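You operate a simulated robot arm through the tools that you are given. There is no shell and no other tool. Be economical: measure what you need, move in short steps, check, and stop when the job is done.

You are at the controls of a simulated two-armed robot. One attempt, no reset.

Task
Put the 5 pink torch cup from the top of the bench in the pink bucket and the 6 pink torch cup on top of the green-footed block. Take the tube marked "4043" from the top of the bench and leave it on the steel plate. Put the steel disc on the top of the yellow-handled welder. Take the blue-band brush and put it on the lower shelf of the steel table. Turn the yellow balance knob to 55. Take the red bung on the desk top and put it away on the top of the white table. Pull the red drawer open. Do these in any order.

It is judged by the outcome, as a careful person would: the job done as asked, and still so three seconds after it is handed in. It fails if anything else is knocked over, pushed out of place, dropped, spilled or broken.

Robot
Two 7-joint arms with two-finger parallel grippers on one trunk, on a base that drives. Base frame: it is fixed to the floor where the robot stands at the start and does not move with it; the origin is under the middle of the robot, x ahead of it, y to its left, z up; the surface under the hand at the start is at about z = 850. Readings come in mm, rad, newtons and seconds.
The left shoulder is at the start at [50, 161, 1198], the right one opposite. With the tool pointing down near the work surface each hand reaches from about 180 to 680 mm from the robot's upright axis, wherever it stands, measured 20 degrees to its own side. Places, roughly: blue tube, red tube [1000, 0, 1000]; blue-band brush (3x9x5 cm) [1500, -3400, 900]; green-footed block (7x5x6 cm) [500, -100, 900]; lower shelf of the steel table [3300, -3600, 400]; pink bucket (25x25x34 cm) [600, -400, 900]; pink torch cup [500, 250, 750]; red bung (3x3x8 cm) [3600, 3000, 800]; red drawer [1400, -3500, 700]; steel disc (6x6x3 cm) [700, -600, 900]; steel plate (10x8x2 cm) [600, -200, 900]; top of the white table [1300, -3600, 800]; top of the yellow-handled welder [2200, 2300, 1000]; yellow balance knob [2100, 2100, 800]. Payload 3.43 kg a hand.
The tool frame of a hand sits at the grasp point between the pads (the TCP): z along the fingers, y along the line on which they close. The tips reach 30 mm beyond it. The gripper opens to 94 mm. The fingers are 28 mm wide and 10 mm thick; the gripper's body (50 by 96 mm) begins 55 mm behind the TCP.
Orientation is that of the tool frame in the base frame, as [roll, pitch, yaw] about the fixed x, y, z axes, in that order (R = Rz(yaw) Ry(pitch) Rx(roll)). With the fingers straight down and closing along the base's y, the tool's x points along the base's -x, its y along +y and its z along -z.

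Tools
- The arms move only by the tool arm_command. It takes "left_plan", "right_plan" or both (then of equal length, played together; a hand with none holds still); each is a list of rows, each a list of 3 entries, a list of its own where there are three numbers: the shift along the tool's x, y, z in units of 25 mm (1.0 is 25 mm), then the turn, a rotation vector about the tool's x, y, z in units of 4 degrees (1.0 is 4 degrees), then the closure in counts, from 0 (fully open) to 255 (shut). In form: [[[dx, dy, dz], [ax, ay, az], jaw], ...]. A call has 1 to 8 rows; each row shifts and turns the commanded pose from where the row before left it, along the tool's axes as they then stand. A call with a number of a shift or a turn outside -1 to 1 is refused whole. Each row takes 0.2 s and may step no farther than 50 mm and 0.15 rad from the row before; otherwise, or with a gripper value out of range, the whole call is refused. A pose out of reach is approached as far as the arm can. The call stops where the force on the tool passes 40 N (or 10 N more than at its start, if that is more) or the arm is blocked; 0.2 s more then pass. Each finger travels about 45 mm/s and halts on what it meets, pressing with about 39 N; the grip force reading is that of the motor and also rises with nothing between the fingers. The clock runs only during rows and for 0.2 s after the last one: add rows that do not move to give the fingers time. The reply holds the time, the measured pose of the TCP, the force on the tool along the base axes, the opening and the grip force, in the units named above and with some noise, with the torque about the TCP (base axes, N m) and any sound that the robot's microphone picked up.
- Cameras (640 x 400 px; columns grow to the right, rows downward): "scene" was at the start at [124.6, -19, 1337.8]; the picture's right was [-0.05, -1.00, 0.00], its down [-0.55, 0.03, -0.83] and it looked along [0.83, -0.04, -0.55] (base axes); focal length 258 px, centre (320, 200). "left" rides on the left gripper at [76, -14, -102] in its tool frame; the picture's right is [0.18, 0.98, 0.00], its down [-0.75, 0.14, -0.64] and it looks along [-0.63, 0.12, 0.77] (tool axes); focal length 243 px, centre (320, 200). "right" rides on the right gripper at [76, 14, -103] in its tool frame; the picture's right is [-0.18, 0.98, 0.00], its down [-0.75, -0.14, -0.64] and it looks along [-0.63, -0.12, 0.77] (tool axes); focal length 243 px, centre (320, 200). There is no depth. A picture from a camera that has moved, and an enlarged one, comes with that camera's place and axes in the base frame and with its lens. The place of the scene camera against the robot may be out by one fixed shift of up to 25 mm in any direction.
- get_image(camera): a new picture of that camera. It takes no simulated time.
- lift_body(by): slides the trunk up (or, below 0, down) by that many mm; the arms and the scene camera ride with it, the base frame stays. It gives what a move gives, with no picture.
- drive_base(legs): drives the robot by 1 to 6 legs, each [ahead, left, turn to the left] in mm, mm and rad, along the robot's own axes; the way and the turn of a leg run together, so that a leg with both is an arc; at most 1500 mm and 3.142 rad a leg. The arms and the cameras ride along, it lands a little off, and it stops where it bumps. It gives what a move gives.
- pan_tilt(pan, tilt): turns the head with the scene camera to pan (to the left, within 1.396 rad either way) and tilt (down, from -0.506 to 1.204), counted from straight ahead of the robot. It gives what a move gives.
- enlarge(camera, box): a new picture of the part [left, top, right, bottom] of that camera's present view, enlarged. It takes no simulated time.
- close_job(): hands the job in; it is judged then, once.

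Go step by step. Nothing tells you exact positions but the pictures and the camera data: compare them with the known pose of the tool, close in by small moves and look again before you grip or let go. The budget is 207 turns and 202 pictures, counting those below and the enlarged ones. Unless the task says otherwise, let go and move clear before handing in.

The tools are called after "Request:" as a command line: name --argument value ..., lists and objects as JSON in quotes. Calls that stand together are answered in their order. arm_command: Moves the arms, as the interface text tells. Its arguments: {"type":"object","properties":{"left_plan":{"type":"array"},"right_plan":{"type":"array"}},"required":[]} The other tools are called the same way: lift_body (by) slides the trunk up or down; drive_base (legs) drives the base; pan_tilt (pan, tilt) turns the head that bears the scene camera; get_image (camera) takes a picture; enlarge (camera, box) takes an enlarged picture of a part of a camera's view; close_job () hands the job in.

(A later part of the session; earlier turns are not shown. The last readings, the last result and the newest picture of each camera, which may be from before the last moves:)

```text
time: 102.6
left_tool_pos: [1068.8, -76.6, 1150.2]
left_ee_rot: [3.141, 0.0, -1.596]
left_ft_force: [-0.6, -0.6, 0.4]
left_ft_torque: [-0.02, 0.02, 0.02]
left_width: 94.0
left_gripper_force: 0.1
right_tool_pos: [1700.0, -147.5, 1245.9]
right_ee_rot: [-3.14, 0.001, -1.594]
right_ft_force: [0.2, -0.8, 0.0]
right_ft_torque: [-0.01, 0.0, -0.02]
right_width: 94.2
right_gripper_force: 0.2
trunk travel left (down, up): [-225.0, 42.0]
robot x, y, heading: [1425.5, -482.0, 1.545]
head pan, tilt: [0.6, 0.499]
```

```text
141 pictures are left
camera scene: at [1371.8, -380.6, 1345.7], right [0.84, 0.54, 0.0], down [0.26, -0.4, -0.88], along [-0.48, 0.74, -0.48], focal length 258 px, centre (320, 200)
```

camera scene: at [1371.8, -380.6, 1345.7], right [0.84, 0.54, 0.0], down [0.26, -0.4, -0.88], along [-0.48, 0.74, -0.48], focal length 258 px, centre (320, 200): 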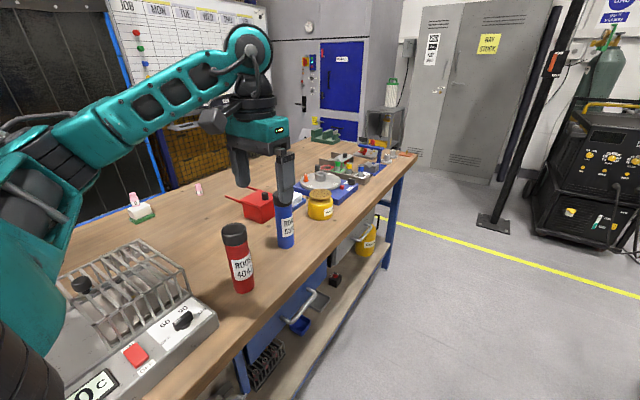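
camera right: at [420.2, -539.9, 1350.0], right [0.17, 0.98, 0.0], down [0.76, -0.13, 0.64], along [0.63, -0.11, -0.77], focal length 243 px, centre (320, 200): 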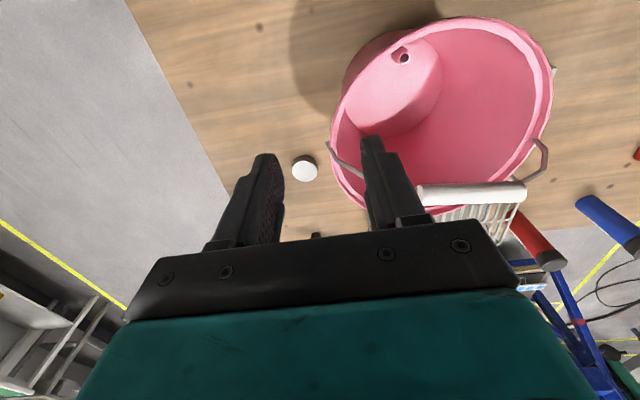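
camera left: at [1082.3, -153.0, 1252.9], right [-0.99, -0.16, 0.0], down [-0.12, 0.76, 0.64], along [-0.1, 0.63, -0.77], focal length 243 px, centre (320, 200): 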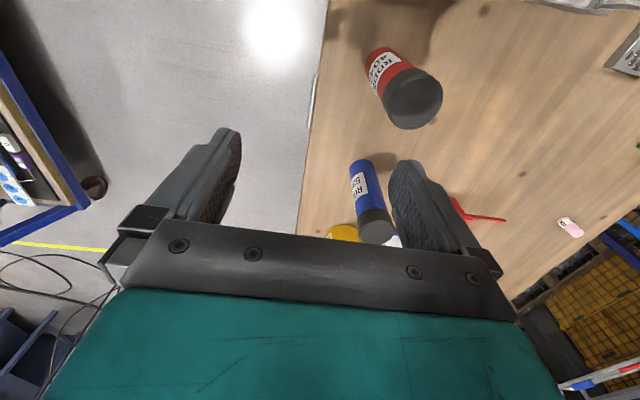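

Red tube top at about (991,-101), z≈1031, cap ~51 mm. I align above it and check.

Request:
arm_command --left_plan '[[[0.25, 0.8, 0], [0, 0, 0], 0], [[0.25, 0.8, 0], [0, 0, 0], 0], [[0.25, 0.8, 0], [0, 0, 0], 0], [[0.22, 0.7, 0.5], [0, 0, 0], 0], [[0, 0, 1], [0, 0, 0], 0], [[0, 0, 1], [0, 0, 0], 0], [[0, 0, 0], [0, 0, 0], 0]]'

Request:
get_image --camera "left"

Request:
enlarge --camera "scene" --box '[180, 140, 320, 300]'

```text
time: 104.2
left_tool_pos: [991.1, -99.8, 1086.1]
left_ee_rot: [3.141, 0.002, -1.596]
left_ft_force: [-0.1, 0.5, 0.0]
left_ft_torque: [-0.03, 0.04, 0.0]
left_width: 94.2
left_gripper_force: 0.1
right_tool_pos: [1700.7, -148.5, 1246.8]
right_ee_rot: [-3.142, 0.001, -1.595]
right_ft_force: [0.0, 0.2, 0.0]
right_ft_torque: [0.03, 0.01, -0.02]
right_width: 94.2
right_gripper_force: 0.1
trunk travel left (down, up): [-225.0, 42.0]
robot x, y, heading: [1423.1, -482.8, 1.545]
head pan, tilt: [0.6, 0.499]
```

```text
140 pictures are left
camera left: at [1003.4, -176.0, 1189.8], right [-0.99, -0.16, 0.0], down [-0.12, 0.76, 0.64], along [-0.1, 0.63, -0.77], focal length 243 px, centre (320, 200)
```

left: 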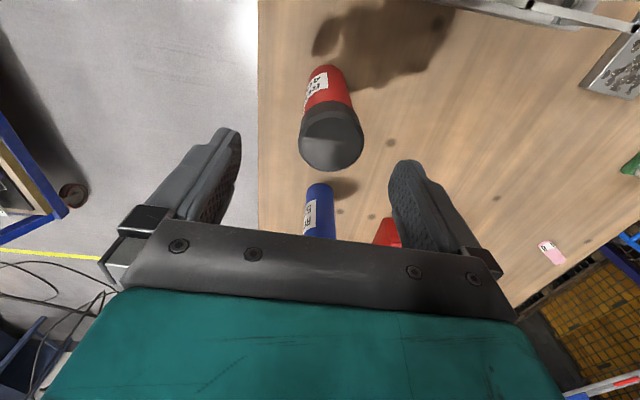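

```text
2.50 times, centred on (250, 220) of scene
camera zoom: at [1371.8, -380.7, 1345.7], right [0.84, 0.54, 0.0], down [0.26, -0.4, -0.88], along [-0.48, 0.74, -0.48], focal length 646 px, centre (495, 150)
```

zoom: 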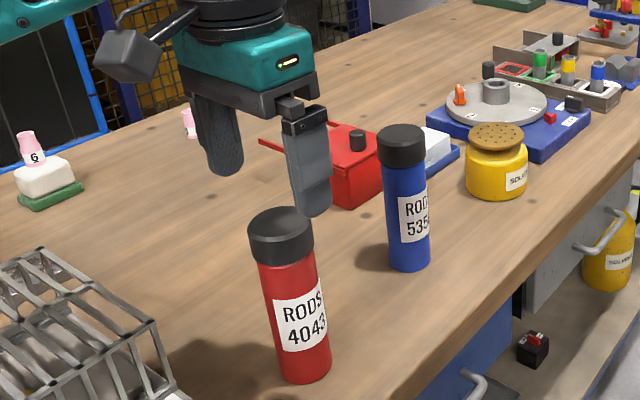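

Confirmed: RODS 4043. A small correction and descend around the cap.

Request:
arm_command --left_plan '[[[-0.1, 0.3, 0], [0, 0, 0], 0], [[0, 0, 0.8], [0, 0, 0], 0], [[0, 0, 0.8], [0, 0, 0], 0], [[0, 0, 0], [0, 0, 0], 0]]'

Request:
get_image --camera "left"

Request:
enlarge --camera "scene" --box '[180, 140, 320, 300]'

```text
time: 105.2
left_tool_pos: [982.3, -94.8, 1047.7]
left_ee_rot: [3.14, 0.001, -1.595]
left_ft_force: [-0.1, 0.6, -0.7]
left_ft_torque: [0.02, -0.02, -0.04]
left_width: 94.1
left_gripper_force: 0.3
right_tool_pos: [1700.1, -149.3, 1246.3]
right_ee_rot: [3.141, -0.001, -1.596]
right_ft_force: [0.5, 0.1, 0.4]
right_ft_torque: [0.0, -0.01, 0.01]
right_width: 94.0
right_gripper_force: 0.1
trunk travel left (down, up): [-225.0, 42.0]
robot x, y, heading: [1423.7, -480.2, 1.55]
head pan, tilt: [0.6, 0.499]
```

```text
138 pictures are left
camera left: at [995.7, -171.5, 1150.5], right [-0.99, -0.16, 0.0], down [-0.12, 0.76, 0.64], along [-0.1, 0.63, -0.77], focal length 243 px, centre (320, 200)
```

left: 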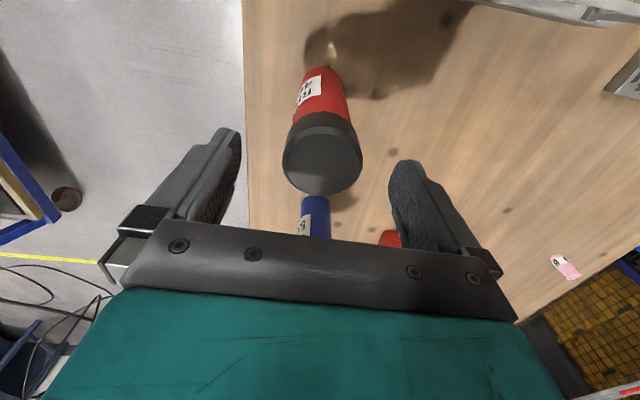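

```text
2.50 times, centred on (250, 220) of scene
camera zoom: at [1371.7, -380.8, 1345.7], right [0.84, 0.54, 0.0], down [0.26, -0.4, -0.88], along [-0.48, 0.74, -0.48], focal length 646 px, centre (495, 150)
```

zoom: 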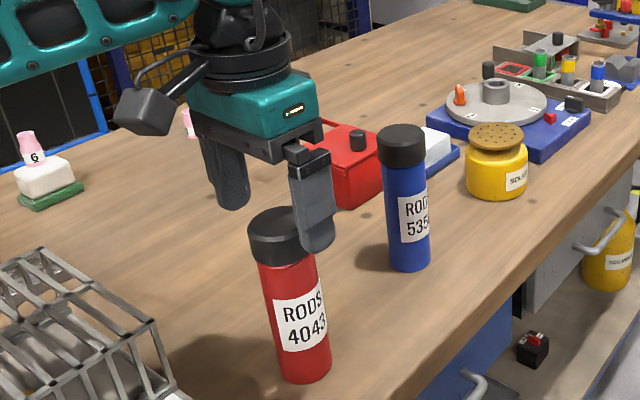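

Request:
arm_command --left_plan '[[[-0.1, 0, 0.8], [0, 0, 0], 0], [[0, 0, 0.8], [0, 0, 0], 0], [[0, 0, 0.6], [0, 0, 0], 0], [[0, 0, 0], [0, 0, 0], 0]]'

Request:
get_image --camera "left"

Request:
enlarge --camera "scene" --box '[180, 140, 320, 300]'

```text
time: 106.2
left_tool_pos: [983.9, -91.9, 991.7]
left_ee_rot: [-3.141, -0.001, -1.596]
left_ft_force: [-0.8, 0.8, 0.5]
left_ft_torque: [-0.03, 0.0, -0.01]
left_width: 94.0
left_gripper_force: 0.1
right_tool_pos: [1700.5, -147.7, 1247.3]
right_ee_rot: [-3.141, 0.001, -1.595]
right_ft_force: [-0.3, 0.0, 1.4]
right_ft_torque: [-0.01, 0.02, 0.07]
right_width: 94.1
right_gripper_force: 0.1
trunk travel left (down, up): [-225.0, 42.0]
robot x, y, heading: [1423.1, -486.4, 1.546]
head pan, tilt: [0.6, 0.499]
```

```text
136 pictures are left
camera left: at [996.9, -169.2, 1095.7], right [-0.99, -0.16, 0.0], down [-0.12, 0.76, 0.64], along [-0.1, 0.63, -0.77], focal length 243 px, centre (320, 200)
```

left: 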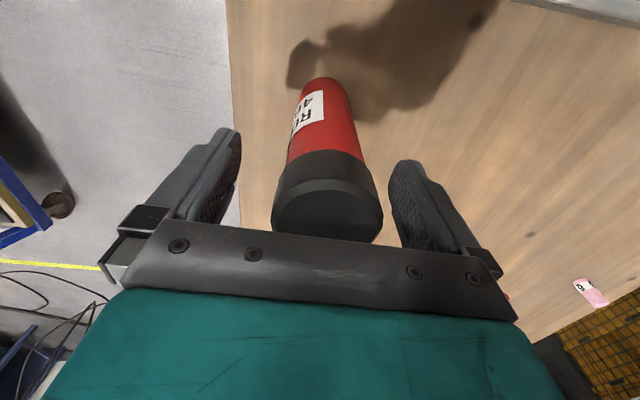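

```text
2.50 times, centred on (250, 220) of scene
camera zoom: at [1371.7, -380.8, 1345.7], right [0.84, 0.54, 0.0], down [0.26, -0.4, -0.88], along [-0.48, 0.74, -0.48], focal length 646 px, centre (495, 150)
```

zoom: 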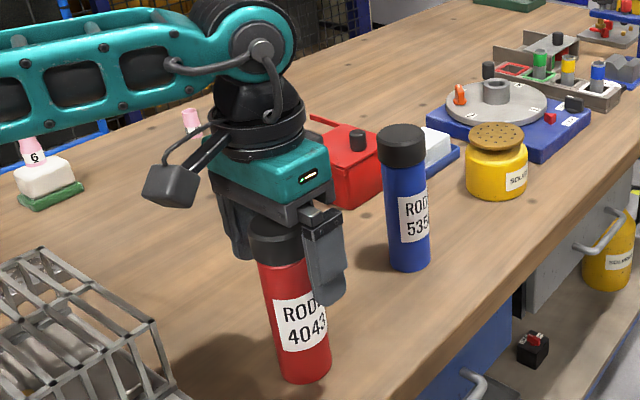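

Straddling nicely; close and lift.

Request:
arm_command --left_plan '[[[0, 0.15, 0], [0, 0, 0], 60], [[0, 0, 0], [0, 0, 0], 120], [[0, 0, 0], [0, 0, 0], 255], [[0, 0, 0], [0, 0, 0], 255], [[0, 0, 0], [0, 0, 0], 255]]'

Request:
arm_command --left_plan '[[[0, 0, -0.5], [0, 0, 0], 255], [[0, 0, -1], [0, 0, 0], 255], [[0, 0, -1], [0, 0, 0], 255], [[0, 0, -1], [0, 0, 0], 255], [[0, 0, -1], [0, 0, 0], 255], [[0, 0, -1], [0, 0, 0], 255], [[0, 0, -1], [0, 0, 0], 255]]'

Request:
get_image --camera "scene"

```text
time: 107.4
left_tool_pos: [978.4, -92.5, 993.0]
left_ee_rot: [-3.14, 0.0, -1.596]
left_ft_force: [0.9, 1.0, 0.0]
left_ft_torque: [0.11, -0.03, 0.02]
left_width: 51.4
left_gripper_force: 38.6
right_tool_pos: [1700.8, -148.9, 1246.5]
right_ee_rot: [3.141, 0.001, -1.595]
right_ft_force: [-0.6, 0.6, 0.0]
right_ft_torque: [-0.01, 0.0, 0.0]
right_width: 94.4
right_gripper_force: 0.1
trunk travel left (down, up): [-225.0, 42.0]
robot x, y, heading: [1425.8, -478.5, 1.54]
head pan, tilt: [0.6, 0.499]
```

```text
time: 109.0
left_tool_pos: [977.8, -93.7, 1153.2]
left_ee_rot: [-3.141, -0.002, -1.594]
left_ft_force: [0.6, -0.9, -3.7]
left_ft_torque: [0.0, 0.01, -0.03]
left_width: 50.6
left_gripper_force: 39.1
right_tool_pos: [1700.5, -148.2, 1245.6]
right_ee_rot: [-3.141, 0.0, -1.596]
right_ft_force: [-0.5, -0.2, -0.2]
right_ft_torque: [0.02, -0.01, -0.03]
right_width: 94.3
right_gripper_force: 0.0
trunk travel left (down, up): [-225.0, 42.0]
robot x, y, heading: [1424.3, -483.0, 1.546]
head pan, tilt: [0.6, 0.499]
```

```text
134 pictures are left
camera scene: at [1371.9, -381.0, 1345.7], right [0.84, 0.54, 0.0], down [0.26, -0.4, -0.88], along [-0.48, 0.74, -0.48], focal length 258 px, centre (320, 200)
```

scene: 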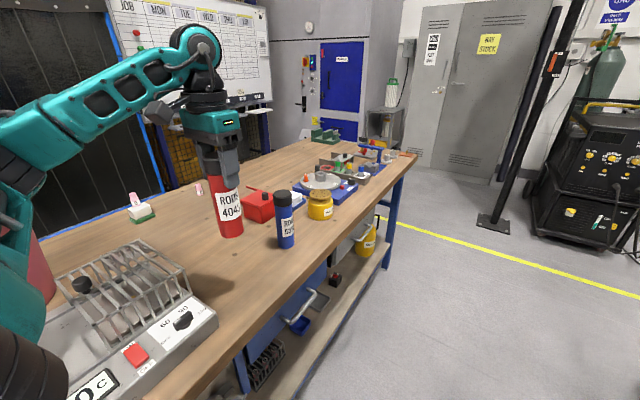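

The tube is held. I retract the left hand over the aisle, then drive around to the front of the bench.

Request:
arm_command --left_plan '[[[0, -1, -0.5], [0, 0, 0], 255], [[0, -1, -0.5], [0, 0, 0], 255], [[0, -1, -0.5], [0, 0, 0], 255], [[0, -1, -0.5], [0, 0, 0], 255], [[0, -1, 0], [0, 0, 0], 255], [[0, -1, 0], [0, 0, 0], 255], [[0, -1, 0], [0, 0, 0], 255], [[0, -1, 0], [0, 0, 0], 255]]'

Request:
drive_base --legs '[[-850, 0, 0], [0, 1500, 0], [0, 160, 0], [0, 0, -1.545]]'

Request:
pan_tilt --pan 0.6 --tilt 0.5

Request:
get_image --camera "scene"

```text
time: 110.8
left_tool_pos: [1178.2, -97.1, 1205.0]
left_ee_rot: [3.141, 0.0, -1.594]
left_ft_force: [-1.0, -0.6, -3.1]
left_ft_torque: [-0.02, 0.01, -0.04]
left_width: 50.9
left_gripper_force: 39.0
right_tool_pos: [1700.7, -147.4, 1246.9]
right_ee_rot: [3.141, 0.0, -1.595]
right_ft_force: [-0.7, 0.0, 0.8]
right_ft_torque: [0.01, -0.02, -0.01]
right_width: 94.0
right_gripper_force: 0.0
trunk travel left (down, up): [-225.0, 42.0]
robot x, y, heading: [1424.9, -482.1, 1.548]
head pan, tilt: [0.6, 0.499]
```

```text
time: 133.7
left_tool_pos: [119.3, -1044.0, 1204.1]
left_ee_rot: [3.141, -0.001, 3.141]
left_ft_force: [-0.3, 0.8, -3.0]
left_ft_torque: [0.0, 0.03, 0.02]
left_width: 51.0
left_gripper_force: 38.6
right_tool_pos: [80.7, -1566.8, 1247.8]
right_ee_rot: [3.14, 0.0, 3.137]
right_ft_force: [0.1, 0.2, 0.0]
right_ft_torque: [0.03, -0.02, -0.04]
right_width: 93.8
right_gripper_force: 0.0
trunk travel left (down, up): [-225.0, 42.0]
robot x, y, heading: [-260.2, -1300.5, -0.004]
head pan, tilt: [0.6, 0.499]
```

```text
time: 134.3
left_tool_pos: [120.3, -1042.9, 1204.1]
left_ee_rot: [-3.14, 0.0, 3.14]
left_ft_force: [-0.2, 0.9, -2.9]
left_ft_torque: [0.01, 0.0, -0.02]
left_width: 51.0
left_gripper_force: 39.1
right_tool_pos: [81.4, -1565.4, 1247.1]
right_ee_rot: [3.141, 0.0, 3.137]
right_ft_force: [0.0, -0.3, 0.0]
right_ft_torque: [-0.03, 0.0, -0.01]
right_width: 94.0
right_gripper_force: 0.0
trunk travel left (down, up): [-225.0, 42.0]
robot x, y, heading: [-259.0, -1296.7, -0.002]
head pan, tilt: [0.6, 0.499]
```

```text
133 pictures are left
camera scene: at [-148.3, -1260.7, 1345.7], right [0.56, -0.83, 0.0], down [-0.4, -0.27, -0.88], along [0.73, 0.49, -0.48], focal length 258 px, centre (320, 200)
```

scene: 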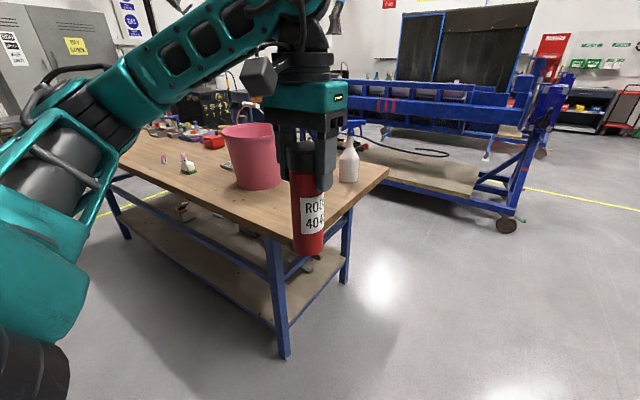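

I drive along the bench front to in front of the plate.

Request:
drive_base --legs '[[0, 940, 0], [285, 0, 0]]'

Request:
pan_tilt --pan 0.1 --tilt 0.65

Request:
get_image --camera "scene"

Request:
get_image --camera "left"

```text
time: 144.3
left_tool_pos: [404.9, -120.7, 1203.8]
left_ee_rot: [-3.141, 0.001, 3.131]
left_ft_force: [0.0, 0.1, -2.8]
left_ft_torque: [0.02, 0.02, 0.0]
left_width: 50.8
left_gripper_force: 38.9
right_tool_pos: [362.0, -644.4, 1247.0]
right_ee_rot: [3.142, 0.0, 3.13]
right_ft_force: [1.1, 0.6, 0.3]
right_ft_torque: [-0.01, 0.01, -0.01]
right_width: 93.9
right_gripper_force: 0.0
trunk travel left (down, up): [-225.0, 42.0]
robot x, y, heading: [20.7, -370.3, -0.011]
head pan, tilt: [0.6, 0.499]
```

```text
time: 145.2
left_tool_pos: [404.6, -120.9, 1204.1]
left_ee_rot: [-3.141, 0.0, 3.132]
left_ft_force: [1.1, 0.8, -2.4]
left_ft_torque: [0.0, -0.02, -0.03]
left_width: 50.9
left_gripper_force: 38.8
right_tool_pos: [361.2, -642.5, 1246.9]
right_ee_rot: [3.14, 0.002, 3.132]
right_ft_force: [-1.0, -0.3, -0.1]
right_ft_torque: [-0.01, -0.01, 0.0]
right_width: 94.0
right_gripper_force: 0.0
trunk travel left (down, up): [-225.0, 42.0]
robot x, y, heading: [23.7, -375.0, -0.005]
head pan, tilt: [0.099, 0.649]
```

```text
132 pictures are left
camera scene: at [145.4, -379.4, 1332.3], right [0.09, -1.0, 0.0], down [-0.6, -0.05, -0.8], along [0.79, 0.07, -0.6], focal length 258 px, centre (320, 200)
```

scene: 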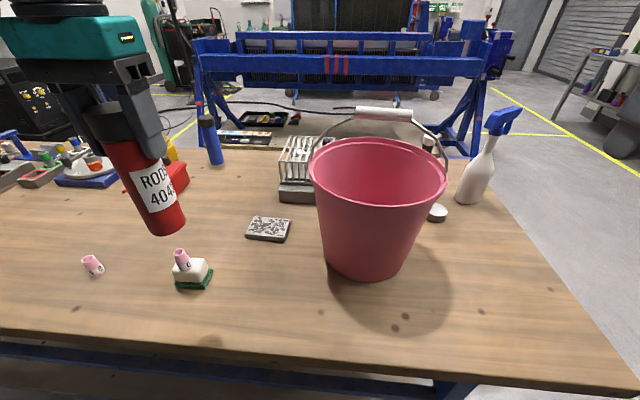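

```text
131 pictures are left
camera left: at [328.5, -134.4, 1307.3], right [-0.17, 0.98, 0.0], down [0.75, 0.13, 0.64], along [0.63, 0.11, -0.77], focal length 243 px, centre (320, 200)
```

left: 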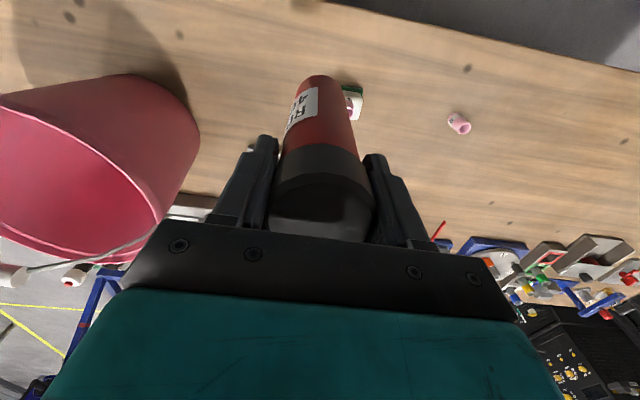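

The plate's centre is ≈(613,-183). I drive 25 mm closer and move the tube above it at height.

Request:
drive_base --legs '[[25, 0, 0]]'

Request:
arm_command --left_plan '[[[-1, -0.35, 0], [0, 0, 0], 255], [[-1, -0.35, 0], [0, 0, 0], 255], [[-1, -0.35, 0], [0, 0, 0], 255], [[-1, -0.35, 0], [0, 0, 0], 255], [[-1, -0.35, 0], [0, 0, 0], 255], [[-1, -0.35, 0], [0, 0, 0], 255], [[-1, -0.35, 0.5], [0, 0, 0], 255], [[0, 0, 1], [0, 0, 0], 255]]'

Request:
get_image --camera "left"

Request:
get_image --camera "scene"

```text
time: 146.1
left_tool_pos: [429.8, -120.4, 1204.5]
left_ee_rot: [-3.142, 0.001, 3.133]
left_ft_force: [0.7, 0.3, -3.1]
left_ft_torque: [0.03, 0.01, 0.0]
left_width: 50.9
left_gripper_force: 39.3
right_tool_pos: [387.3, -642.4, 1247.6]
right_ee_rot: [3.139, -0.002, 3.132]
right_ft_force: [0.0, -0.7, 0.4]
right_ft_torque: [0.03, 0.01, 0.0]
right_width: 94.1
right_gripper_force: 0.1
trunk travel left (down, up): [-225.0, 42.0]
robot x, y, heading: [46.5, -372.1, -0.01]
head pan, tilt: [0.099, 0.649]
```

```text
time: 147.9
left_tool_pos: [603.7, -183.3, 1167.2]
left_ee_rot: [-3.14, 0.0, 3.134]
left_ft_force: [-0.6, -0.3, -3.4]
left_ft_torque: [0.02, -0.01, 0.03]
left_width: 50.8
left_gripper_force: 39.3
right_tool_pos: [387.4, -643.1, 1246.5]
right_ee_rot: [3.141, -0.001, 3.131]
right_ft_force: [-0.5, 0.1, -0.7]
right_ft_torque: [-0.02, 0.01, -0.03]
right_width: 93.7
right_gripper_force: 0.1
trunk travel left (down, up): [-225.0, 42.0]
robot x, y, heading: [46.7, -370.4, -0.007]
head pan, tilt: [0.099, 0.649]
```

```text
130 pictures are left
camera left: at [528.1, -197.9, 1269.1], right [-0.18, 0.98, 0.0], down [0.76, 0.13, 0.64], along [0.63, 0.11, -0.77], focal length 243 px, centre (320, 200)
```

left: 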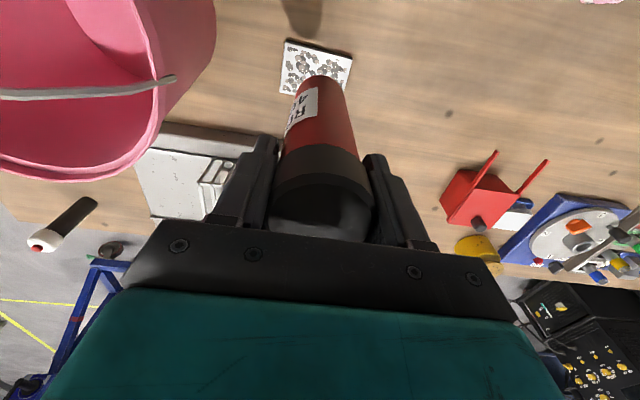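

```text
129 pictures are left
camera scene: at [170.4, -379.2, 1332.3], right [0.09, -1.0, 0.0], down [-0.6, -0.05, -0.8], along [0.79, 0.07, -0.6], focal length 258 px, centre (320, 200)
```

scene: 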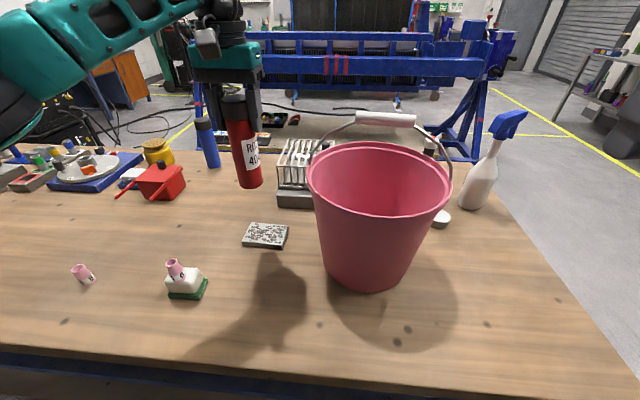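

Plate centre ≈ (608,-188). I lower most of the way and check.

Request:
arm_command --left_plan '[[[-0.2, -0.17, 1], [0, 0, 0], 255], [[0, 0, 1], [0, 0, 0], 255], [[0, 0, 1], [0, 0, 0], 255], [[0, 0, 1], [0, 0, 0], 255], [[0, 0, 1], [0, 0, 0], 255], [[0, 0, 0], [0, 0, 0], 255]]'

Request:
get_image --camera "left"

Request:
enlarge --camera "scene" --box '[190, 150, 330, 270]'

```text
time: 149.3
left_tool_pos: [608.2, -189.4, 1042.8]
left_ee_rot: [3.141, 0.0, 3.134]
left_ft_force: [-0.2, -1.1, -3.2]
left_ft_torque: [-0.01, -0.01, 0.01]
left_width: 51.0
left_gripper_force: 39.1
right_tool_pos: [386.8, -643.9, 1248.0]
right_ee_rot: [-3.141, 0.0, 3.132]
right_ft_force: [0.8, -0.3, 0.3]
right_ft_torque: [0.02, -0.01, -0.02]
right_width: 93.9
right_gripper_force: 0.1
trunk travel left (down, up): [-225.0, 42.0]
robot x, y, heading: [49.1, -374.5, -0.015]
head pan, tilt: [0.099, 0.649]
```

```text
128 pictures are left
camera left: at [532.7, -203.1, 1145.2], right [-0.17, 0.98, 0.0], down [0.75, 0.13, 0.64], along [0.63, 0.11, -0.77], focal length 243 px, centre (320, 200)
```

left: 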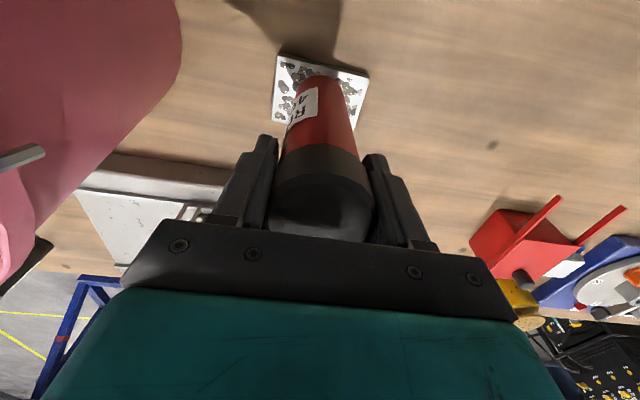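

```text
3.33 times, centred on (260, 210) of scene
camera zoom: at [170.2, -379.9, 1332.3], right [0.09, -1.0, 0.0], down [-0.6, -0.05, -0.8], along [0.79, 0.07, -0.6], focal length 862 px, centre (520, 167)
```

zoom: 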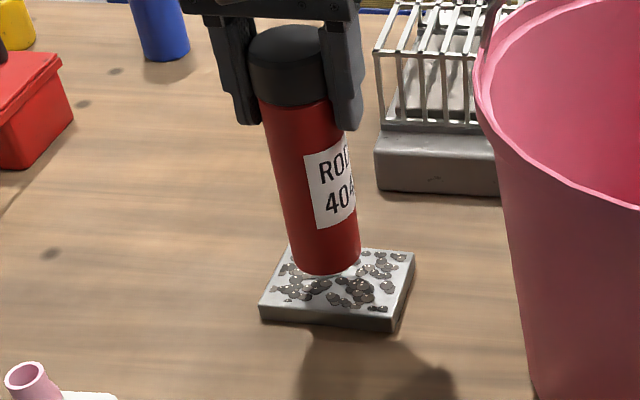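

Request:
arm_command --left_plan '[[[0, 0, 0.5], [0, 0, 0], 255], [[0, 0, 0.4], [0, 0, 0], 255], [[0, 0, 0], [0, 0, 0], 255]]'

Request:
arm_command --left_plan '[[[0, 0, 0.12], [0, 0, 0], 255], [[0, 0, 0], [0, 0, 0], 255]]'

Request:
arm_command --left_plan '[[[0, 0, 0.1], [0, 0, 0], 255], [[0, 0, 0], [0, 0, 0], 255]]'

Request:
enlarge --camera "scene" --box '[190, 150, 330, 270]'

```text
time: 150.1
left_tool_pos: [608.1, -188.5, 1020.0]
left_ee_rot: [-3.14, -0.001, 3.13]
left_ft_force: [0.0, 0.5, -3.4]
left_ft_torque: [-0.01, -0.02, 0.0]
left_width: 51.0
left_gripper_force: 38.8
right_tool_pos: [385.7, -644.1, 1247.4]
right_ee_rot: [-3.141, 0.0, 3.131]
right_ft_force: [1.1, 0.6, 0.7]
right_ft_torque: [0.01, -0.02, -0.01]
right_width: 93.8
right_gripper_force: 0.0
trunk travel left (down, up): [-225.0, 42.0]
robot x, y, heading: [45.8, -371.9, -0.005]
head pan, tilt: [0.099, 0.649]
```

```text
time: 150.7
left_tool_pos: [607.7, -188.4, 1017.0]
left_ee_rot: [-3.14, 0.0, 3.133]
left_ft_force: [-0.6, 0.1, -3.2]
left_ft_torque: [-0.01, 0.02, 0.02]
left_width: 50.7
left_gripper_force: 38.7
right_tool_pos: [386.1, -644.1, 1246.8]
right_ee_rot: [-3.141, -0.001, 3.132]
right_ft_force: [0.1, 0.4, 0.6]
right_ft_torque: [0.01, -0.02, 0.01]
right_width: 94.1
right_gripper_force: 0.0
trunk travel left (down, up): [-225.0, 42.0]
robot x, y, heading: [47.2, -372.6, -0.012]
head pan, tilt: [0.099, 0.649]
```

```text
time: 151.3
left_tool_pos: [608.8, -189.1, 1013.7]
left_ee_rot: [-3.141, -0.001, 3.132]
left_ft_force: [-1.1, 0.1, -3.5]
left_ft_torque: [0.0, -0.04, 0.03]
left_width: 50.7
left_gripper_force: 39.2
right_tool_pos: [386.5, -644.2, 1246.2]
right_ee_rot: [3.141, 0.001, 3.133]
right_ft_force: [-1.1, 0.0, -0.2]
right_ft_torque: [0.01, 0.04, -0.02]
right_width: 93.9
right_gripper_force: 0.0
trunk travel left (down, up): [-225.0, 42.0]
robot x, y, heading: [49.5, -368.8, -0.015]
head pan, tilt: [0.099, 0.649]
```

```text
3.33 times, centred on (260, 210) of scene
camera zoom: at [170.3, -379.8, 1332.3], right [0.09, -1.0, 0.0], down [-0.6, -0.05, -0.8], along [0.79, 0.07, -0.6], focal length 862 px, centre (520, 167)
```

zoom: 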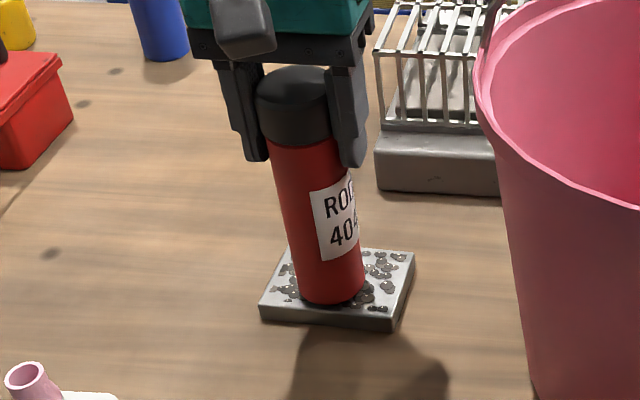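

Request:
arm_command --left_plan '[[[-0.16, 0, 0], [0, 0, 0], 255], [[0, 0, 0.1], [0, 0, 0], 255], [[0, 0, 0], [0, 0, 0], 255]]'

Request:
arm_command --left_plan '[[[0, 0, 0.1], [0, 0, 0], 255], [[0, 0, 0], [0, 0, 0], 255]]'

Request:
arm_command --left_plan '[[[0, 0, 0.1], [0, 0, 0], 255], [[0, 0, 0], [0, 0, 0], 255]]'

```text
time: 152.1
left_tool_pos: [613.4, -188.4, 1012.0]
left_ee_rot: [-3.141, 0.0, 3.131]
left_ft_force: [0.5, -0.4, -3.5]
left_ft_torque: [-0.01, -0.01, -0.02]
left_width: 50.9
left_gripper_force: 38.3
right_tool_pos: [384.6, -642.8, 1246.7]
right_ee_rot: [-3.14, 0.0, 3.132]
right_ft_force: [-0.1, 0.4, 0.4]
right_ft_torque: [-0.01, -0.04, -0.03]
right_width: 94.2
right_gripper_force: 0.0
trunk travel left (down, up): [-225.0, 42.0]
robot x, y, heading: [49.1, -370.4, -0.01]
head pan, tilt: [0.099, 0.649]
```

```text
time: 152.7
left_tool_pos: [612.4, -189.0, 1008.8]
left_ee_rot: [3.141, 0.002, 3.13]
left_ft_force: [0.9, 0.6, 0.6]
left_ft_torque: [0.1, 0.07, -0.03]
left_width: 51.0
left_gripper_force: 38.5
right_tool_pos: [385.0, -643.8, 1247.7]
right_ee_rot: [3.141, 0.0, 3.132]
right_ft_force: [-0.3, -0.9, -0.6]
right_ft_torque: [0.02, 0.02, -0.03]
right_width: 94.2
right_gripper_force: 0.0
trunk travel left (down, up): [-225.0, 42.0]
robot x, y, heading: [48.0, -372.8, -0.011]
head pan, tilt: [0.099, 0.649]
```

```text
time: 153.3
left_tool_pos: [611.8, -188.3, 1009.4]
left_ee_rot: [-3.141, 0.006, 3.132]
left_ft_force: [0.6, 3.8, 15.6]
left_ft_torque: [0.54, 0.24, -0.07]
left_width: 51.0
left_gripper_force: 39.2
right_tool_pos: [384.1, -644.3, 1248.2]
right_ee_rot: [3.14, 0.002, 3.131]
right_ft_force: [0.0, -0.3, -0.9]
right_ft_torque: [0.02, -0.04, 0.0]
right_width: 94.1
right_gripper_force: 0.0
trunk travel left (down, up): [-225.0, 42.0]
robot x, y, heading: [48.9, -372.6, -0.009]
head pan, tilt: [0.099, 0.649]
```

Contact. I ease up 2 mm, open slowly, then rise.

Request:
arm_command --left_plan '[[[0, 0, -0.08], [0, 0, 0], 255], [[0, 0, 0], [0, 0, 0], 110], [[0, 0, 0], [0, 0, 0], 90], [[0, 0, 0], [0, 0, 0], 40], [[0, 0, 0], [0, 0, 0], 0], [[0, 0, 0], [0, 0, 0], 0], [[0, 0, 0], [0, 0, 0], 0]]'

Request:
enlarge --camera "scene" --box '[190, 150, 330, 270]'

Request:
get_image --camera "left"

```text
time: 154.9
left_tool_pos: [612.5, -188.6, 1008.1]
left_ee_rot: [3.141, 0.0, 3.132]
left_ft_force: [-0.5, 0.0, -0.5]
left_ft_torque: [0.0, -0.01, 0.03]
left_width: 93.8
left_gripper_force: 0.0
right_tool_pos: [386.4, -642.8, 1247.2]
right_ee_rot: [-3.142, -0.001, 3.131]
right_ft_force: [-0.9, 0.0, -0.7]
right_ft_torque: [-0.01, -0.01, -0.04]
right_width: 93.8
right_gripper_force: 0.1
trunk travel left (down, up): [-225.0, 42.0]
robot x, y, heading: [46.8, -374.4, -0.011]
head pan, tilt: [0.099, 0.649]
```

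```text
3.33 times, centred on (260, 210) of scene
camera zoom: at [170.0, -379.9, 1332.3], right [0.09, -1.0, 0.0], down [-0.6, -0.05, -0.8], along [0.79, 0.07, -0.6], focal length 862 px, centre (520, 167)
```

zoom: 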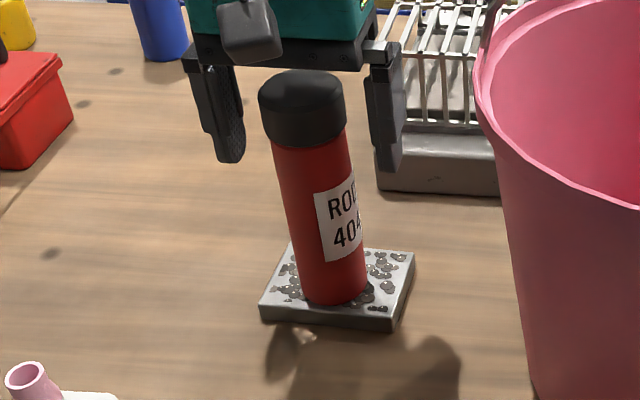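

```text
124 pictures are left
camera left: at [536.4, -203.1, 1111.3], right [-0.17, 0.98, 0.0], down [0.75, 0.13, 0.64], along [0.63, 0.11, -0.77], focal length 243 px, centre (320, 200)
```

left: 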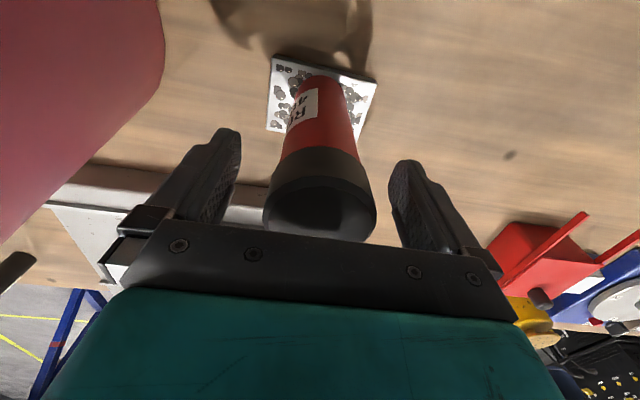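

The tube stands centred on the plate. I rise straight up, retract, and then drive round to the bench's right end for the disc.

Request:
arm_command --left_plan '[[[0, 0, -0.6], [0, 0, 0], 0], [[0, 0, -1], [0, 0, 0], 0], [[0, 0, -1], [0, 0, 0], 0], [[0, 0, -1], [0, 0, 0], 0], [[0, 0, -1], [0, 0, 0], 0], [[0, 0, -1], [0, 0, 0], 0], [[0, 0, -1], [0, 0, 0], 0], [[0, 0, -1], [0, 0, 0], 0]]'

Request:
arm_command --left_plan '[[[1, 0, 0], [0, 0, 0], 0], [[1, 0, 0], [0, 0, 0], 0], [[1, 0, 0], [0, 0, 0], 0], [[1, 0, 0], [0, 0, 0], 0], [[1, 0, 0], [0, 0, 0], 0], [[1, 0, 0], [0, 0, 0], 0], [[1, 0, 0], [0, 0, 0], 0], [[0, 0, 0], [0, 0, 0], 0]]'

Request:
drive_base --legs '[[-250, 0, 0], [0, -1080, 0], [970, 0, 0], [0, 0, 1.58]]'

Request:
pan_tilt --pan 0.05 --tilt 0.7

Request:
get_image --camera "scene"

```text
time: 156.7
left_tool_pos: [611.2, -189.0, 1198.6]
left_ee_rot: [-3.14, -0.001, 3.131]
left_ft_force: [0.1, -0.1, -1.2]
left_ft_torque: [0.02, 0.01, 0.0]
left_width: 93.9
left_gripper_force: 0.0
right_tool_pos: [385.1, -643.8, 1246.5]
right_ee_rot: [-3.141, 0.0, 3.132]
right_ft_force: [0.1, 0.0, 0.2]
right_ft_torque: [-0.02, 0.0, 0.0]
right_width: 93.7
right_gripper_force: 0.0
trunk travel left (down, up): [-225.0, 42.0]
robot x, y, heading: [44.5, -372.0, -0.009]
head pan, tilt: [0.099, 0.649]
```

```text
time: 158.5
left_tool_pos: [436.5, -188.1, 1198.4]
left_ee_rot: [3.141, 0.0, 3.132]
left_ft_force: [0.8, 0.0, -1.4]
left_ft_torque: [-0.02, 0.02, 0.01]
left_width: 93.9
left_gripper_force: 0.0
right_tool_pos: [385.8, -644.2, 1247.4]
right_ee_rot: [3.141, -0.001, 3.133]
right_ft_force: [-0.9, -0.6, -0.6]
right_ft_torque: [0.01, -0.01, 0.0]
right_width: 93.9
right_gripper_force: 0.0
trunk travel left (down, up): [-225.0, 42.0]
robot x, y, heading: [49.2, -371.6, -0.008]
head pan, tilt: [0.099, 0.649]
```

```text
time: 178.0
left_tool_pos: [572.5, -1062.8, 1198.7]
left_ee_rot: [3.141, -0.001, -1.58]
left_ft_force: [0.3, 0.0, 0.5]
left_ft_torque: [0.01, -0.02, 0.04]
left_width: 94.1
left_gripper_force: 0.1
right_tool_pos: [1028.0, -1112.9, 1246.7]
right_ee_rot: [-3.141, 0.0, -1.58]
right_ft_force: [-0.5, 0.2, -0.2]
right_ft_torque: [0.02, 0.02, 0.02]
right_width: 93.8
right_gripper_force: 0.2
trunk travel left (down, up): [-225.0, 42.0]
robot x, y, heading: [759.9, -1450.9, 1.561]
head pan, tilt: [0.099, 0.649]
```

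```text
time: 178.7
left_tool_pos: [571.6, -1063.2, 1198.9]
left_ee_rot: [3.142, 0.0, -1.58]
left_ft_force: [0.4, -0.6, 0.1]
left_ft_torque: [0.02, 0.01, 0.0]
left_width: 93.8
left_gripper_force: 0.1
right_tool_pos: [1026.5, -1112.2, 1247.1]
right_ee_rot: [-3.141, -0.001, -1.58]
right_ft_force: [0.3, -0.1, 0.5]
right_ft_torque: [0.0, -0.04, -0.05]
right_width: 94.1
right_gripper_force: 0.0
trunk travel left (down, up): [-225.0, 42.0]
robot x, y, heading: [752.3, -1455.8, 1.559]
head pan, tilt: [0.051, 0.7]
```

```text
123 pictures are left
camera scene: at [749.4, -1341.4, 1328.0], right [1.0, 0.04, 0.0], down [0.03, -0.64, -0.77], along [-0.03, 0.76, -0.64], focal length 258 px, centre (320, 200)
```

scene: 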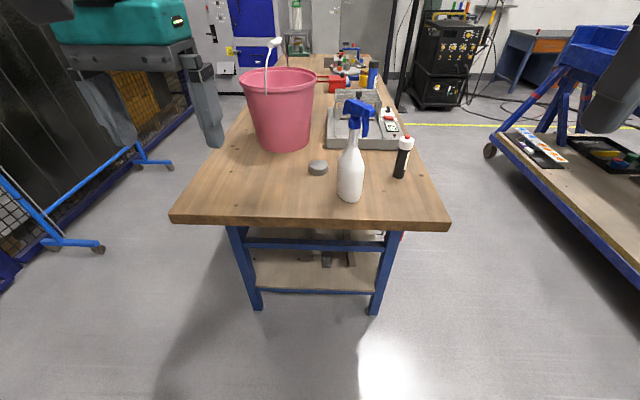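

I drive 250 mm closer and bring the left hand high over the disc.

Request:
drive_base --legs '[[250, 0, 0]]'

Request:
arm_command --left_plan '[[[-0.8, -0.6, 0], [0, 0, 0], 0], [[-0.8, -0.6, 0], [0, 0, 0], 0], [[-0.8, -0.6, 0], [0, 0, 0], 0], [[-0.8, -0.6, 0], [0, 0, 0], 0], [[-0.8, -0.6, 0], [0, 0, 0], 0], [[-0.8, -0.6, 0], [0, 0, 0], 0], [[-0.8, -0.6, 0], [0, 0, 0], 0], [[0, 0, 0], [0, 0, 0], 0]]'

Request:
get_image --camera "left"

Request:
get_image --camera "scene"

```text
time: 180.5
left_tool_pos: [573.3, -813.9, 1198.1]
left_ee_rot: [-3.141, 0.0, -1.577]
left_ft_force: [-0.3, 0.5, -0.4]
left_ft_torque: [0.01, -0.03, -0.01]
left_width: 94.1
left_gripper_force: 0.0
right_tool_pos: [1029.9, -862.0, 1247.5]
right_ee_rot: [-3.141, 0.0, -1.578]
right_ft_force: [-0.1, 0.9, -0.2]
right_ft_torque: [-0.04, 0.0, 0.01]
right_width: 93.8
right_gripper_force: 0.1
trunk travel left (down, up): [-225.0, 42.0]
robot x, y, heading: [759.8, -1198.0, 1.562]
head pan, tilt: [0.051, 0.7]
```

```text
time: 182.3
left_tool_pos: [678.6, -674.8, 1199.6]
left_ee_rot: [-3.141, 0.003, -1.577]
left_ft_force: [-0.5, -0.2, -0.1]
left_ft_torque: [-0.01, -0.05, 0.01]
left_width: 93.9
left_gripper_force: 0.1
right_tool_pos: [1029.3, -863.7, 1247.3]
right_ee_rot: [-3.14, 0.001, -1.578]
right_ft_force: [-0.7, -0.4, -0.6]
right_ft_torque: [0.05, -0.02, -0.01]
right_width: 93.9
right_gripper_force: 0.1
trunk travel left (down, up): [-225.0, 42.0]
robot x, y, heading: [753.7, -1201.3, 1.564]
head pan, tilt: [0.051, 0.7]
```

```text
122 pictures are left
camera left: at [692.2, -751.7, 1302.4], right [-0.98, -0.18, 0.0], down [-0.14, 0.75, 0.64], along [-0.11, 0.63, -0.77], focal length 243 px, centre (320, 200)
```

left: 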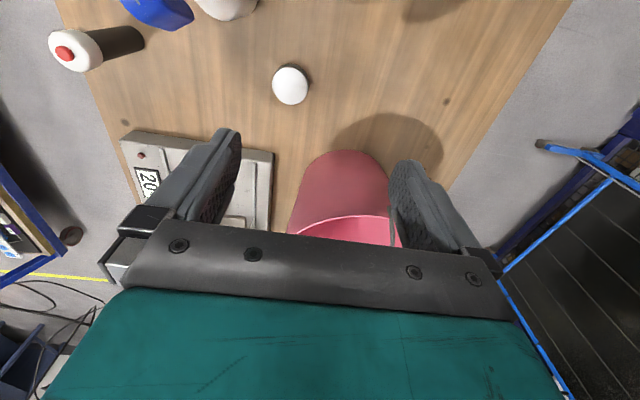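

```text
121 pictures are left
camera scene: at [750.8, -1092.4, 1328.0], right [1.0, 0.04, 0.0], down [0.03, -0.64, -0.77], along [-0.03, 0.76, -0.64], focal length 258 px, centre (320, 200)
```

scene: 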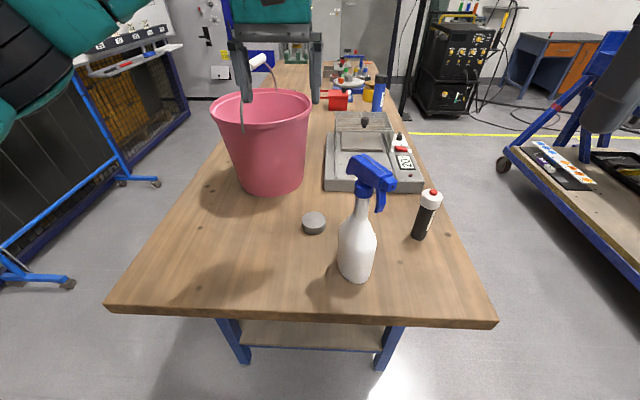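

Disc ≈ (722,-633). I shift over it while yawing 28° clockwise so the camera stays clear of the spray bottle, then descend part-way.

Request:
arm_command --left_plan '[[[-0.85, -0.88, 0], [0, 0, 0], 0], [[-0.85, -0.88, 0], [0, 0, 1], 0], [[0, 0, 0.3], [0, 0, 1], 0], [[0, 0, 0.6], [0, 0, 1], 0], [[0, 0, 0.8], [0, 0, 1], 0], [[0, 0, 0.8], [0, 0, 1], 0], [[0, 0, 0.8], [0, 0, 1], 0], [[0, 0, 0.8], [0, 0, 1], 0]]'

Request:
get_image --camera "left"

Request:
get_image --camera "scene"

```text
time: 184.1
left_tool_pos: [721.7, -633.2, 1095.3]
left_ee_rot: [3.141, -0.001, -2.066]
left_ft_force: [0.5, 0.0, 0.0]
left_ft_torque: [-0.01, -0.02, 0.01]
left_width: 94.0
left_gripper_force: 0.1
right_tool_pos: [1028.2, -863.1, 1248.1]
right_ee_rot: [3.14, 0.0, -1.578]
right_ft_force: [0.0, 0.1, -0.2]
right_ft_torque: [0.0, -0.01, 0.0]
right_width: 93.9
right_gripper_force: 0.0
trunk travel left (down, up): [-225.0, 42.0]
robot x, y, heading: [756.9, -1204.9, 1.564]
head pan, tilt: [0.051, 0.7]
```

```text
120 pictures are left
camera left: at [698.9, -707.1, 1199.4], right [-0.95, 0.31, 0.0], down [0.23, 0.73, 0.64], along [0.2, 0.61, -0.77], focal length 243 px, centre (320, 200)
```

left: 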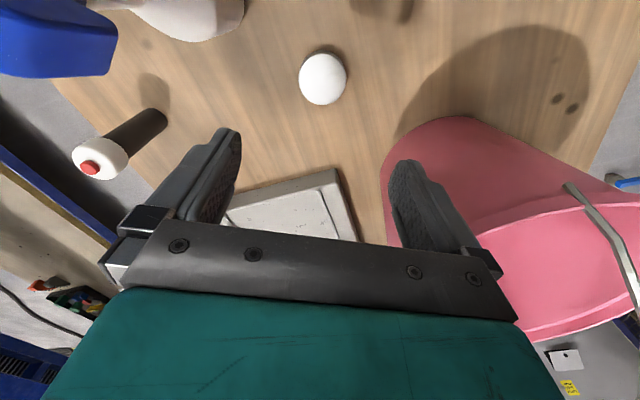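

```text
119 pictures are left
camera scene: at [751.1, -1092.1, 1328.0], right [1.0, 0.04, 0.0], down [0.03, -0.64, -0.76], along [-0.03, 0.76, -0.64], focal length 258 px, centre (320, 200)
```

scene: 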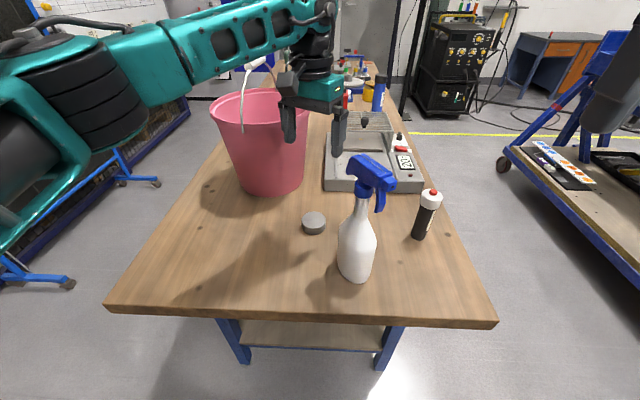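

Aligned. Continue down.

Request:
arm_command --left_plan '[[[0, 0, 1], [0, 0, 0], 0], [[0, 0, 1], [0, 0, 0], 0], [[0, 0, 1], [0, 0, 0], 0], [[0, 0, 1], [0, 0, 0], 0], [[0, 0, 1], [0, 0, 0], 0], [[0, 0, 0.8], [0, 0, 0], 0], [[0, 0, 0], [0, 0, 0], 0]]'

Request:
get_image --camera "left"

Request:
enlarge --camera "scene" --box '[230, 120, 410, 290]'

```text
time: 185.7
left_tool_pos: [722.2, -634.7, 952.3]
left_ee_rot: [-3.141, -0.001, -2.066]
left_ft_force: [-0.1, 0.6, -0.4]
left_ft_torque: [-0.01, 0.01, 0.03]
left_width: 94.2
left_gripper_force: 0.0
right_tool_pos: [1028.8, -863.1, 1246.1]
right_ee_rot: [3.141, 0.001, -1.578]
right_ft_force: [-0.8, -1.1, -0.7]
right_ft_torque: [-0.03, -0.03, 0.0]
right_width: 94.0
right_gripper_force: 0.0
trunk travel left (down, up): [-225.0, 42.0]
robot x, y, heading: [757.3, -1200.2, 1.563]
head pan, tilt: [0.051, 0.7]
```

```text
118 pictures are left
camera left: at [699.5, -708.4, 1055.0], right [-0.95, 0.3, 0.0], down [0.23, 0.73, 0.64], along [0.2, 0.61, -0.77], focal length 243 px, centre (320, 200)
```

left: 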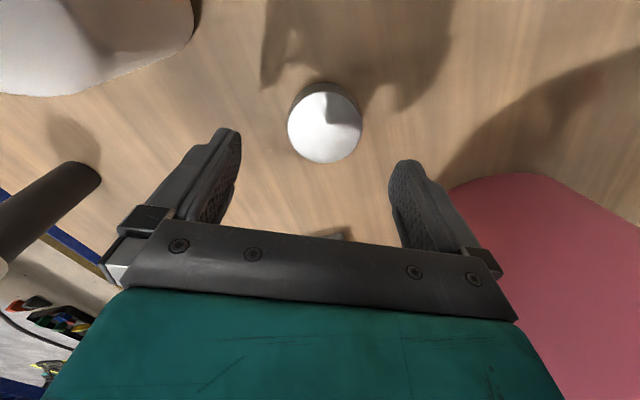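

```text
2.35 times, centred on (320, 205) of scene
camera zoom: at [751.1, -1092.4, 1328.0], right [1.0, 0.04, 0.0], down [0.03, -0.64, -0.77], along [-0.03, 0.76, -0.64], focal length 608 px, centre (320, 188)
```

zoom: 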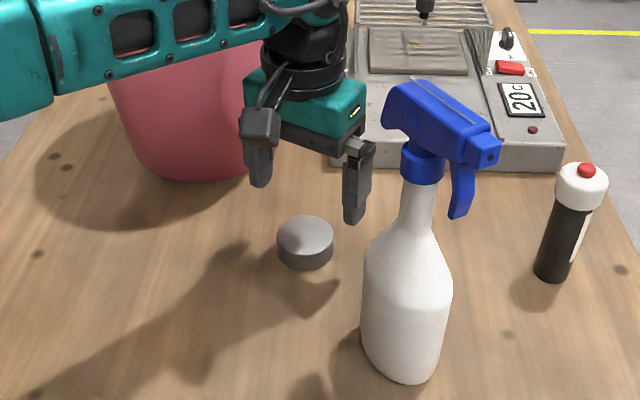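

Request:
arm_command --left_plan '[[[0.1, 0.05, 0.9], [0, 0, 0], 0], [[0, 0, 0.9], [0, 0, 0], 0], [[0, 0, 0.8], [0, 0, 0], 0], [[0, 0, 0], [0, 0, 0], 70], [[0, 0, 0], [0, 0, 0], 255], [[0, 0, 0], [0, 0, 0], 255], [[0, 0, 0], [0, 0, 0], 255]]'

Request:
arm_command --left_plan '[[[0, 0, -0.6], [0, 0, 0], 255], [[0, 0, -1], [0, 0, 0], 255], [[0, 0, -1], [0, 0, 0], 255], [[0, 0, 0], [0, 0, 0], 255]]'

Request:
get_image --camera "left"

```text
time: 187.3
left_tool_pos: [721.1, -633.2, 887.1]
left_ee_rot: [-3.14, 0.0, -2.064]
left_ft_force: [-1.6, 1.0, 0.5]
left_ft_torque: [0.15, 0.07, 0.01]
left_width: 58.1
left_gripper_force: 38.7
right_tool_pos: [1028.2, -863.3, 1247.3]
right_ee_rot: [-3.141, 0.0, -1.577]
right_ft_force: [1.3, -0.1, -0.6]
right_ft_torque: [0.02, 0.02, -0.02]
right_width: 93.9
right_gripper_force: 0.1
trunk travel left (down, up): [-225.0, 42.0]
robot x, y, heading: [758.1, -1203.7, 1.563]
head pan, tilt: [0.051, 0.7]
```

```text
time: 188.3
left_tool_pos: [720.0, -633.7, 953.0]
left_ee_rot: [3.141, -0.001, -2.065]
left_ft_force: [-0.4, 0.1, -5.1]
left_ft_torque: [-0.01, -0.01, 0.0]
left_width: 58.0
left_gripper_force: 39.4
right_tool_pos: [1029.3, -862.6, 1246.6]
right_ee_rot: [-3.141, 0.0, -1.578]
right_ft_force: [-0.5, 0.7, -0.7]
right_ft_torque: [0.02, -0.05, 0.02]
right_width: 93.6
right_gripper_force: 0.0
trunk travel left (down, up): [-225.0, 42.0]
robot x, y, heading: [759.0, -1203.0, 1.564]
head pan, tilt: [0.051, 0.7]
```

```text
116 pictures are left
camera left: at [697.6, -708.1, 1055.9], right [-0.95, 0.3, 0.0], down [0.23, 0.73, 0.64], along [0.2, 0.61, -0.77], focal length 243 px, centre (320, 200)
```

left: 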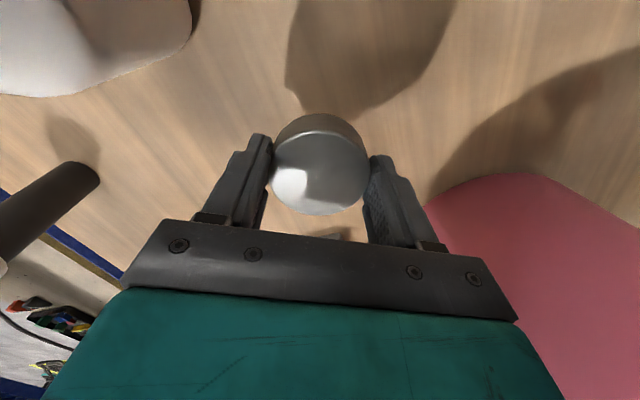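

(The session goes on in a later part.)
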